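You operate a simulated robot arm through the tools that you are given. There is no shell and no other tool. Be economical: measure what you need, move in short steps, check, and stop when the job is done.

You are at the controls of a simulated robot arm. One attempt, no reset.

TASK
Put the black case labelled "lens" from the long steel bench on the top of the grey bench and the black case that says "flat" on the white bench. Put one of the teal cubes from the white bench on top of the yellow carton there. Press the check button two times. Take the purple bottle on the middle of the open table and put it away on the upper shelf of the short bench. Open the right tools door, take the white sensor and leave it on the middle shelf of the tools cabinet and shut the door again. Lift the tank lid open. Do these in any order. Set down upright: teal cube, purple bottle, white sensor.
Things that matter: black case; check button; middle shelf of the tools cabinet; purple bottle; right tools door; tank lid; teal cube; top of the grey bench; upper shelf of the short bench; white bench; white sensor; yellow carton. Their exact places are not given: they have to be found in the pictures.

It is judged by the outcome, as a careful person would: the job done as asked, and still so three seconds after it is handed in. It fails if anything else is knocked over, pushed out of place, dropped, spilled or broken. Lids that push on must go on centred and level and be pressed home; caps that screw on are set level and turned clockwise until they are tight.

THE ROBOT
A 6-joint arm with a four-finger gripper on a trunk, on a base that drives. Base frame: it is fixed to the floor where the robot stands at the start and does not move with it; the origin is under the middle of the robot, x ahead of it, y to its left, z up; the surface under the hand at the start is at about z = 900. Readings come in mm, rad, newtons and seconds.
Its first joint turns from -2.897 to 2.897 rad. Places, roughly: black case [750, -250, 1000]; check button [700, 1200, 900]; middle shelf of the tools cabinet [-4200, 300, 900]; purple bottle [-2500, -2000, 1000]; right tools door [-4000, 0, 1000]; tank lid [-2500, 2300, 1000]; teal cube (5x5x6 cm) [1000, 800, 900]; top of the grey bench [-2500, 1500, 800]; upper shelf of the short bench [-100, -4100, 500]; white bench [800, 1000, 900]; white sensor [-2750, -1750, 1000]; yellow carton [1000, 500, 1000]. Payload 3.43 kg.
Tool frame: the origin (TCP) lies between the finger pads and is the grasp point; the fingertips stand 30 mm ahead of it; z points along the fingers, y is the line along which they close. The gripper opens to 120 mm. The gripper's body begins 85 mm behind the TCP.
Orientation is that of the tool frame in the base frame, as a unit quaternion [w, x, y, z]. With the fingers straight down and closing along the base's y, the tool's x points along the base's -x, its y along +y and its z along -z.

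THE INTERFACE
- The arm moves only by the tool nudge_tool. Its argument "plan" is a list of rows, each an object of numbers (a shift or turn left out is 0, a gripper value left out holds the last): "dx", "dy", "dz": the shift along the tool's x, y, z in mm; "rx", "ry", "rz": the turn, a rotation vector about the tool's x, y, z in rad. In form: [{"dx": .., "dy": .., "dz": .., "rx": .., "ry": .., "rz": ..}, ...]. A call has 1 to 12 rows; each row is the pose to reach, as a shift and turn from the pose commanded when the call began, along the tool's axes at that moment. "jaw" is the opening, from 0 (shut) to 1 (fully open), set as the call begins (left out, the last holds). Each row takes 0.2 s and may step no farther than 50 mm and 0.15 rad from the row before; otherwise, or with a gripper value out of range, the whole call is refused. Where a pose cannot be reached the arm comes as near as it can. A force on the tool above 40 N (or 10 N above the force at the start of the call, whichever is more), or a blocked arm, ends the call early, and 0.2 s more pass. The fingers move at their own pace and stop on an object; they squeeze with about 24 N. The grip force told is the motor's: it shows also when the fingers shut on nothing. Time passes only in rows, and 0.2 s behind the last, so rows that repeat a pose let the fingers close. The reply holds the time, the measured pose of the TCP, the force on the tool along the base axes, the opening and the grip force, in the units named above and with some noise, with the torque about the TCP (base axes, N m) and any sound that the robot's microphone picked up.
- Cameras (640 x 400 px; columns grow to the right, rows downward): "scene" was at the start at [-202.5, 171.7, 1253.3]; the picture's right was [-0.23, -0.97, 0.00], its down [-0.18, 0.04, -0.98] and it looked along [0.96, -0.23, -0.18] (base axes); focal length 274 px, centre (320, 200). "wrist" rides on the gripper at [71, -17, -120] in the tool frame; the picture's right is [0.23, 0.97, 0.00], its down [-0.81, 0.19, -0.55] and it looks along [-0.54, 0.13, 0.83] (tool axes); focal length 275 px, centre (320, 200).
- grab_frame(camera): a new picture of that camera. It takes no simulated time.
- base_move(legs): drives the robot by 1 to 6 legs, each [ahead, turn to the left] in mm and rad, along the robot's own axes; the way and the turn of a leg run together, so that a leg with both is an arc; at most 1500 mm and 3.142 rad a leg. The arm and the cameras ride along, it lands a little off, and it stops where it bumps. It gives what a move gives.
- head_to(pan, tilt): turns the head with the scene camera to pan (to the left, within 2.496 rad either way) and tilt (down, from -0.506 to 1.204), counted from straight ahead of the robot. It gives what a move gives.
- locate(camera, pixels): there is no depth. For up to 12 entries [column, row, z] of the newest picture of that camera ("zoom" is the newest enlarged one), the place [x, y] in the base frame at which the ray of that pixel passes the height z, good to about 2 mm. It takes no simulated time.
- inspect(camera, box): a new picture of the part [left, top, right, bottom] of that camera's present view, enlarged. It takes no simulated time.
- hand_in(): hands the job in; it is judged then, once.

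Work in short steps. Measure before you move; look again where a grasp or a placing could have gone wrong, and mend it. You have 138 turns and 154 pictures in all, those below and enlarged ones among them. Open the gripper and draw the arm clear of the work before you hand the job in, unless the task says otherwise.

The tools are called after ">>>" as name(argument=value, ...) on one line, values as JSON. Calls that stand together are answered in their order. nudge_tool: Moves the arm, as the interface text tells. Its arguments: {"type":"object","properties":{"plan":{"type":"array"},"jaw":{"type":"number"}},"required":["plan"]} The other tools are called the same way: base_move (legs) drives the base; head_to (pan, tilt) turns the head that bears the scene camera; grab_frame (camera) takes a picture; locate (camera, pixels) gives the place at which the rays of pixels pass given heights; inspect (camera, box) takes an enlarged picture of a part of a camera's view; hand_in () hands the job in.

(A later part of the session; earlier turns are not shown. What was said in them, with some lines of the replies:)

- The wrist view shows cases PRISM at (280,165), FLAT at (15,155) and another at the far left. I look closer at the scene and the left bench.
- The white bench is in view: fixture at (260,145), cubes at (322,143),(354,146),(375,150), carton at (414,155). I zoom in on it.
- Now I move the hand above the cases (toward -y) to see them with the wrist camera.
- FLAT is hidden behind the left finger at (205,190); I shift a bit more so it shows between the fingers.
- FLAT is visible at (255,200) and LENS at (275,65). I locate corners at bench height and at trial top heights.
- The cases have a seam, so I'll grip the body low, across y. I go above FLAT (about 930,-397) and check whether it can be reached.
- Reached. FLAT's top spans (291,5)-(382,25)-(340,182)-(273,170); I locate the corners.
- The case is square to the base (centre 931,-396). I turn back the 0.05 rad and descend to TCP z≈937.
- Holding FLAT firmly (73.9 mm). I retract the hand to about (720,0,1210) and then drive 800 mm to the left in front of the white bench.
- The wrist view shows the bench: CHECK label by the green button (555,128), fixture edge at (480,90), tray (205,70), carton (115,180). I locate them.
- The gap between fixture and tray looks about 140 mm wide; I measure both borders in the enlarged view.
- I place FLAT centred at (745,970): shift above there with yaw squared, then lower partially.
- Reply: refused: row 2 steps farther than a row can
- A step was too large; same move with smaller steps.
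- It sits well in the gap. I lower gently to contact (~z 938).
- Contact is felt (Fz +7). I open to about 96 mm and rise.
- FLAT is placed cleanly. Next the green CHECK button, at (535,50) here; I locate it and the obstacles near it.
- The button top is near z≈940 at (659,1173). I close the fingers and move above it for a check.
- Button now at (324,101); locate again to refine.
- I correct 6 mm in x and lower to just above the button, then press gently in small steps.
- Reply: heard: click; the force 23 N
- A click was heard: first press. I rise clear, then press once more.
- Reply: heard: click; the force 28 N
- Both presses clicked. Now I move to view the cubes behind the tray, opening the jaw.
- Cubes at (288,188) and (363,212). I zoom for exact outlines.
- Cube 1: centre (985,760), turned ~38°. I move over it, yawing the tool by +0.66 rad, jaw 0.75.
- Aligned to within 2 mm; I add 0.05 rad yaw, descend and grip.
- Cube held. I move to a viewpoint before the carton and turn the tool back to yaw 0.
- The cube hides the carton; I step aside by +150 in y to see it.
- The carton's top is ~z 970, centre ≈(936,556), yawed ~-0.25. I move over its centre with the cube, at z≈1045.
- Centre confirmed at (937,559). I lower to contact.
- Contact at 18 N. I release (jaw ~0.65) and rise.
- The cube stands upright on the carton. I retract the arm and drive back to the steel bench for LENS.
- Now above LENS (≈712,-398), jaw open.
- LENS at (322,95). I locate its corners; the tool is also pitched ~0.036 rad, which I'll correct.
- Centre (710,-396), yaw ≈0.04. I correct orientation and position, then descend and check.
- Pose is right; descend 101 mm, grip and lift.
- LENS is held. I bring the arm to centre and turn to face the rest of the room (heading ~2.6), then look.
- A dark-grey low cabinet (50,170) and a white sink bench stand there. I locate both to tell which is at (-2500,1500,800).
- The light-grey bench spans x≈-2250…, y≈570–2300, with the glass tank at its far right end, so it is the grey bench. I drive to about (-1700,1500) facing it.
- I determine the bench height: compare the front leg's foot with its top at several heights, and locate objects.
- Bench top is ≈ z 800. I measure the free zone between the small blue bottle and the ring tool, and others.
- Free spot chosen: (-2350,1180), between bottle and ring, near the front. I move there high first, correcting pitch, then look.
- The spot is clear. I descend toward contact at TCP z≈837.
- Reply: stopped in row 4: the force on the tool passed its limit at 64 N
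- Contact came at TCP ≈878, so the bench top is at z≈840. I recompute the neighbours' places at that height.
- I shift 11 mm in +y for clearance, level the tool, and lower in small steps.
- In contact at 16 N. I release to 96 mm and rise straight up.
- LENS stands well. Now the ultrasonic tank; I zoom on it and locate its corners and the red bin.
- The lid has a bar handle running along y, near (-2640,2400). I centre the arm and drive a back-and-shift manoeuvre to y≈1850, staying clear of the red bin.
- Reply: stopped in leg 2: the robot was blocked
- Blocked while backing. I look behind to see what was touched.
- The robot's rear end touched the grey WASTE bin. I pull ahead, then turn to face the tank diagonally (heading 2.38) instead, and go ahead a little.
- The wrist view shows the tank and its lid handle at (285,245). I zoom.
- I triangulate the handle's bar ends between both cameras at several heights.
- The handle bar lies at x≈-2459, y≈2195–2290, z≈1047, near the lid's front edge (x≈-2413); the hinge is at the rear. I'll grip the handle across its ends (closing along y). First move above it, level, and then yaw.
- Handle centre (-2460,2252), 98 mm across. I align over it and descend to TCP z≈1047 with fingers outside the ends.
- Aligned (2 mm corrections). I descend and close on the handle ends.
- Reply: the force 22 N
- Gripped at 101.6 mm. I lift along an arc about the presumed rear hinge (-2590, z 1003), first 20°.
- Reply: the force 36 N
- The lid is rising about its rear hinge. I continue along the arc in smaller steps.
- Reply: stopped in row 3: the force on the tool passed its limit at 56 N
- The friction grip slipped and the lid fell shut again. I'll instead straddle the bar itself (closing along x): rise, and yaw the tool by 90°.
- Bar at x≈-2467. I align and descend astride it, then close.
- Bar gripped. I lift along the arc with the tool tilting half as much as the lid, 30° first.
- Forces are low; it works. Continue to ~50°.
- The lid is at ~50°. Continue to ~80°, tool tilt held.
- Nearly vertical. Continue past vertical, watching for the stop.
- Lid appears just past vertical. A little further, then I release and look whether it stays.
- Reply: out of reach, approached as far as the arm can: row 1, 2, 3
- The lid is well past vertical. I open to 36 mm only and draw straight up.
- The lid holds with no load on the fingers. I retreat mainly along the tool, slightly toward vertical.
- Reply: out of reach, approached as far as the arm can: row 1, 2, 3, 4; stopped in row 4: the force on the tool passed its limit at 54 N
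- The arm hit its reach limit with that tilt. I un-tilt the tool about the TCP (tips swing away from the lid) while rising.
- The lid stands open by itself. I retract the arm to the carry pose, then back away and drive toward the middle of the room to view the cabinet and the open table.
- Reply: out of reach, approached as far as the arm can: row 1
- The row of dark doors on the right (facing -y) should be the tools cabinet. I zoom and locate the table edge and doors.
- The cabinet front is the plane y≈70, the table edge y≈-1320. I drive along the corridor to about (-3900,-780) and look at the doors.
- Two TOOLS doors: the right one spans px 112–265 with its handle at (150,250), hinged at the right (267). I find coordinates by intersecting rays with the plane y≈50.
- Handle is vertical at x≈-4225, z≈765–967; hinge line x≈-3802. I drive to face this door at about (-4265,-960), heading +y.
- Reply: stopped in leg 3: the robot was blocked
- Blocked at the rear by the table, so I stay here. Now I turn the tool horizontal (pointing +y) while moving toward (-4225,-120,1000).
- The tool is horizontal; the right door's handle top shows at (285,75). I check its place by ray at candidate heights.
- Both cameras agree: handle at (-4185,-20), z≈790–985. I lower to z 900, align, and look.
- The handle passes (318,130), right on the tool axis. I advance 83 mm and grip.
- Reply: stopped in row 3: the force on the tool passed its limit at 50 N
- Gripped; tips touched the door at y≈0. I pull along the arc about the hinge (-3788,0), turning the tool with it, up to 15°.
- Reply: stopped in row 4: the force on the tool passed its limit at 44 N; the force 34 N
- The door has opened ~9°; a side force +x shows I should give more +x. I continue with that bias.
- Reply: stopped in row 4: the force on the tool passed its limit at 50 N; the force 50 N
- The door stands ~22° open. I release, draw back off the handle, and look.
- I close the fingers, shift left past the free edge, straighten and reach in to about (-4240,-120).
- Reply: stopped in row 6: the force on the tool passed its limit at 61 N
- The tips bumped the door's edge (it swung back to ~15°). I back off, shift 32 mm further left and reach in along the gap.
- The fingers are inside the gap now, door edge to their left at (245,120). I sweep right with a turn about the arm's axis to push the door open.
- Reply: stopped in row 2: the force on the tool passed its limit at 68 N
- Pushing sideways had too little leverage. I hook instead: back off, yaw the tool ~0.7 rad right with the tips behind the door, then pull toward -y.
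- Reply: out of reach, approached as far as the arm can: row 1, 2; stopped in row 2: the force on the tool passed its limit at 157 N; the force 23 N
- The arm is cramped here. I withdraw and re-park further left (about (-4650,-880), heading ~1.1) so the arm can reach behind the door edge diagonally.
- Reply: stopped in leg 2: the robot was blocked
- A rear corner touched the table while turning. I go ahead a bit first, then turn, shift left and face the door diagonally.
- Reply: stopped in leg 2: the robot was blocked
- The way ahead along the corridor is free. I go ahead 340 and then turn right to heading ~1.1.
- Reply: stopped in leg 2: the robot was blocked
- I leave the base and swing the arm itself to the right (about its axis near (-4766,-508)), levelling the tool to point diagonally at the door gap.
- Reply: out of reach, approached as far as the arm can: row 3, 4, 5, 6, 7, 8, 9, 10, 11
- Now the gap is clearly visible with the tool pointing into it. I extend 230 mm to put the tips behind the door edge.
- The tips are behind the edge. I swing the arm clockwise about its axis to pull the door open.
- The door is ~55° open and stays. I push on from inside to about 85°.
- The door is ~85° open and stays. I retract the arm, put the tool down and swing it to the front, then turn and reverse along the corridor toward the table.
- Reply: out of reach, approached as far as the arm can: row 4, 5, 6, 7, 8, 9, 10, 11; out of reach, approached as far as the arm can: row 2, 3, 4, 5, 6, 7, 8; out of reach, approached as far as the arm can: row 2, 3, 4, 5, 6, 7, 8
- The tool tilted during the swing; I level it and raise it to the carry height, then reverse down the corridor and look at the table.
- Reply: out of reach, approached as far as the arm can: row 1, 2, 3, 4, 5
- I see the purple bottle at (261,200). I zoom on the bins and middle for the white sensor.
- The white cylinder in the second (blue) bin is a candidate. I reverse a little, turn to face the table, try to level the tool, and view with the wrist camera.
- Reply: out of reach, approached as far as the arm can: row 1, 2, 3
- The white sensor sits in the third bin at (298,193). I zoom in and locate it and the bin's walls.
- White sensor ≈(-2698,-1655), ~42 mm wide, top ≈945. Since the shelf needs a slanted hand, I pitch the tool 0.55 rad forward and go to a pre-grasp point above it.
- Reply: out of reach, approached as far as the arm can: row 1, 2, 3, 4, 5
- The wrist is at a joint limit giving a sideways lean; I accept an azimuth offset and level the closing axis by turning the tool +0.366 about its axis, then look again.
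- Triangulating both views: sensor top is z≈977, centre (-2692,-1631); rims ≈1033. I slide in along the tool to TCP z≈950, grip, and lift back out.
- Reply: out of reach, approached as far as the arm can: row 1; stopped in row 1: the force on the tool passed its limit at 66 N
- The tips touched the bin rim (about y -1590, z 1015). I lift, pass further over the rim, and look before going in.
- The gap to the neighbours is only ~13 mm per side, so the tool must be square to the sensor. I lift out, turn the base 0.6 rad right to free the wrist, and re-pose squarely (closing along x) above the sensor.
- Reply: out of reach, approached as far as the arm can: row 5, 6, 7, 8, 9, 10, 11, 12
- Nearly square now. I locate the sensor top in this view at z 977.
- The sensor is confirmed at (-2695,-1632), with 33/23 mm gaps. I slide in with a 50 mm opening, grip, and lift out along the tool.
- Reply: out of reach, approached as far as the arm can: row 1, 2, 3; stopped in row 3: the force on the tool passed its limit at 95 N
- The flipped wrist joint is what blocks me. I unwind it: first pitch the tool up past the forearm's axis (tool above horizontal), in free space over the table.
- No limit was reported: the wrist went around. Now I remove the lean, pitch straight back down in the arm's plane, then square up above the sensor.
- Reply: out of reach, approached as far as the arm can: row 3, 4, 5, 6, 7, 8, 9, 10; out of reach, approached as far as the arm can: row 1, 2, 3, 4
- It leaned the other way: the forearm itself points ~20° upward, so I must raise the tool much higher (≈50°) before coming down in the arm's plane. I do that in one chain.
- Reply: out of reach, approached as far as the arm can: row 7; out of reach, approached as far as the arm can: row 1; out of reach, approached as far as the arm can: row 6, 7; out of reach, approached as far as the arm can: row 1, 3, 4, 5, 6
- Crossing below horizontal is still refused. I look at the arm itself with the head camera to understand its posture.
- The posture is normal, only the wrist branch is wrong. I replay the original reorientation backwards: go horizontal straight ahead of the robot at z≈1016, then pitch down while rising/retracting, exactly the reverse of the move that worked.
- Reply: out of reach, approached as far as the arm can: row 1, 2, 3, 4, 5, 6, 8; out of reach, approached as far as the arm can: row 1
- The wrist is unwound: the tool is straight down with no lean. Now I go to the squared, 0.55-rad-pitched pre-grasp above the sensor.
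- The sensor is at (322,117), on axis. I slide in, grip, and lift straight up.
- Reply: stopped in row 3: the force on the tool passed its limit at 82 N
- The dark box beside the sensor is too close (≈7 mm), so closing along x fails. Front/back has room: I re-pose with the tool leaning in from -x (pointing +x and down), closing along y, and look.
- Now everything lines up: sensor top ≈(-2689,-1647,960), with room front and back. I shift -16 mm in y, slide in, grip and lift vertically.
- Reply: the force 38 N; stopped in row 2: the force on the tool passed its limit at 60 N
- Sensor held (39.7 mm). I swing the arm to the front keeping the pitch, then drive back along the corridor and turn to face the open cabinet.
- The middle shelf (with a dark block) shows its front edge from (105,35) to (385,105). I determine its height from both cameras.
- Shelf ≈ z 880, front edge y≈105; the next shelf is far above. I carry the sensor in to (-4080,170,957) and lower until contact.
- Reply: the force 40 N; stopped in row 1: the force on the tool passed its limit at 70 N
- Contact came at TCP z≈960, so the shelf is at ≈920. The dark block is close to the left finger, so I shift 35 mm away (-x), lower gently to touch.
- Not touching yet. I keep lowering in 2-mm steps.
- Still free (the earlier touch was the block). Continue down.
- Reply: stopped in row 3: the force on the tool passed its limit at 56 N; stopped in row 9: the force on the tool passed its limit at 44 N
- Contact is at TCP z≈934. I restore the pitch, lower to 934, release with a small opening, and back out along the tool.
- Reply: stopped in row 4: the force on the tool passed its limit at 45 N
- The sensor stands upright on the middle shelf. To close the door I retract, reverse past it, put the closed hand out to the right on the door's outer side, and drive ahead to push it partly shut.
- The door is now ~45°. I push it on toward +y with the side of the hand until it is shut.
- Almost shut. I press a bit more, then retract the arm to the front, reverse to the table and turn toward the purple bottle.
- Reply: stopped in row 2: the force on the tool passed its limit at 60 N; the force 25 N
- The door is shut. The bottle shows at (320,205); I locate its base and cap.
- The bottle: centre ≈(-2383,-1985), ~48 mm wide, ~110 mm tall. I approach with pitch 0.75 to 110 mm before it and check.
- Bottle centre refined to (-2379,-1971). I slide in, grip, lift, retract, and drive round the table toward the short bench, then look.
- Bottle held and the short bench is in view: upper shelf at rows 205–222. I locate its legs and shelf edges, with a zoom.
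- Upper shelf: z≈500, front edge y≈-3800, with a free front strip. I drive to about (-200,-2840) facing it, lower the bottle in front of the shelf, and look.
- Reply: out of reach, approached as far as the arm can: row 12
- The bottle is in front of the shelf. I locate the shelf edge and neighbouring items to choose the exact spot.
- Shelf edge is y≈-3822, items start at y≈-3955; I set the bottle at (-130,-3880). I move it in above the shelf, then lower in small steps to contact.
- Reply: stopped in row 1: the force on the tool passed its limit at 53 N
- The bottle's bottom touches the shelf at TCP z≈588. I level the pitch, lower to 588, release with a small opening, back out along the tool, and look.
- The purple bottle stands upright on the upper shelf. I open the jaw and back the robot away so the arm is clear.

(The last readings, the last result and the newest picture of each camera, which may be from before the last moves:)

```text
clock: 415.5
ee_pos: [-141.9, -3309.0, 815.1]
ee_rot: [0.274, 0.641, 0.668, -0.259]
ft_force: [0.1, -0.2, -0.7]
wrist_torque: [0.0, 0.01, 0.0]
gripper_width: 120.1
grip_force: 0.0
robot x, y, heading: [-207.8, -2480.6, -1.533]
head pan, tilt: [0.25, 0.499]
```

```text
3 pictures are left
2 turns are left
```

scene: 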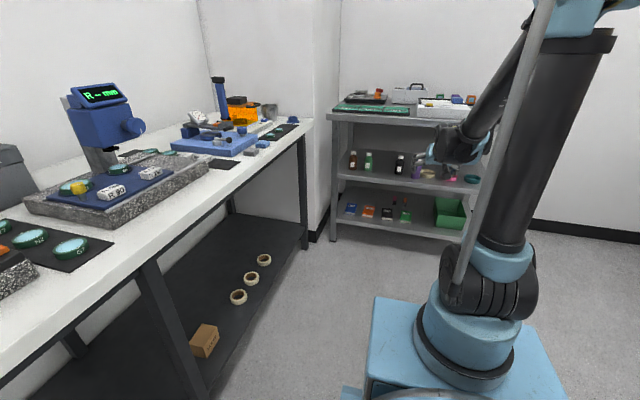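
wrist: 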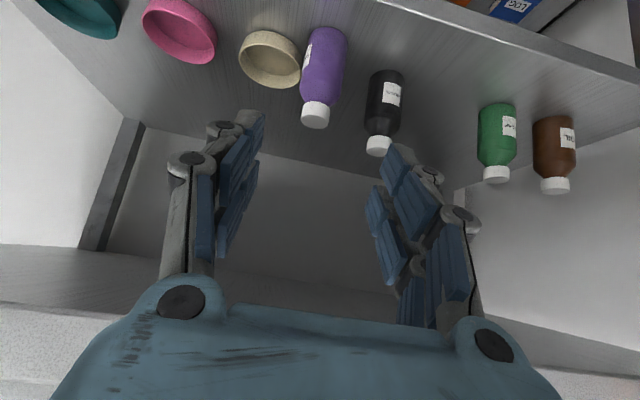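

The gripper is open and clear of the bench, and every part of the task has been carried out, so I hand the job in.

>>> hand_in()

```text
The job is handed in.
```

All the tasks were carried out and the job is handed in, but along the way there were several bumps and slips whose effect I could not fully check.

**Done**
- The "lens" case is on the grey bench and the "flat" case is on the white bench.
- One teal cube stands on the yellow carton.
- The check button was pressed twice, with a click heard each time.
- The purple bottle stands upright on the upper shelf of the short bench.
- The white sensor stands upright on the middle shelf of the tools cabinet. It dropped about 10 mm when released.
- The right tools door is shut again. I pushed it until it stopped against something solid.
- The tank lid stands open by itself.

**What could count against it**
- The tank lid slipped out of the gripper on the first try and fell shut before I opened it properly.
- The base bumped the grey waste bin while backing up, and hit unseen things by the cabinet while turning, probably the table. It stopped each time, and I did not check afterwards whether the bin moved.
- While reaching for the sensor, the fingers hit something in or beside its bin with 66 to 95 N, probably the bin rim and the dark box next to it. I saw no sign that anything had shifted.
- Inside the cabinet, the hand touched what was probably the small dark block on the middle shelf. I did not check whether it had moved.
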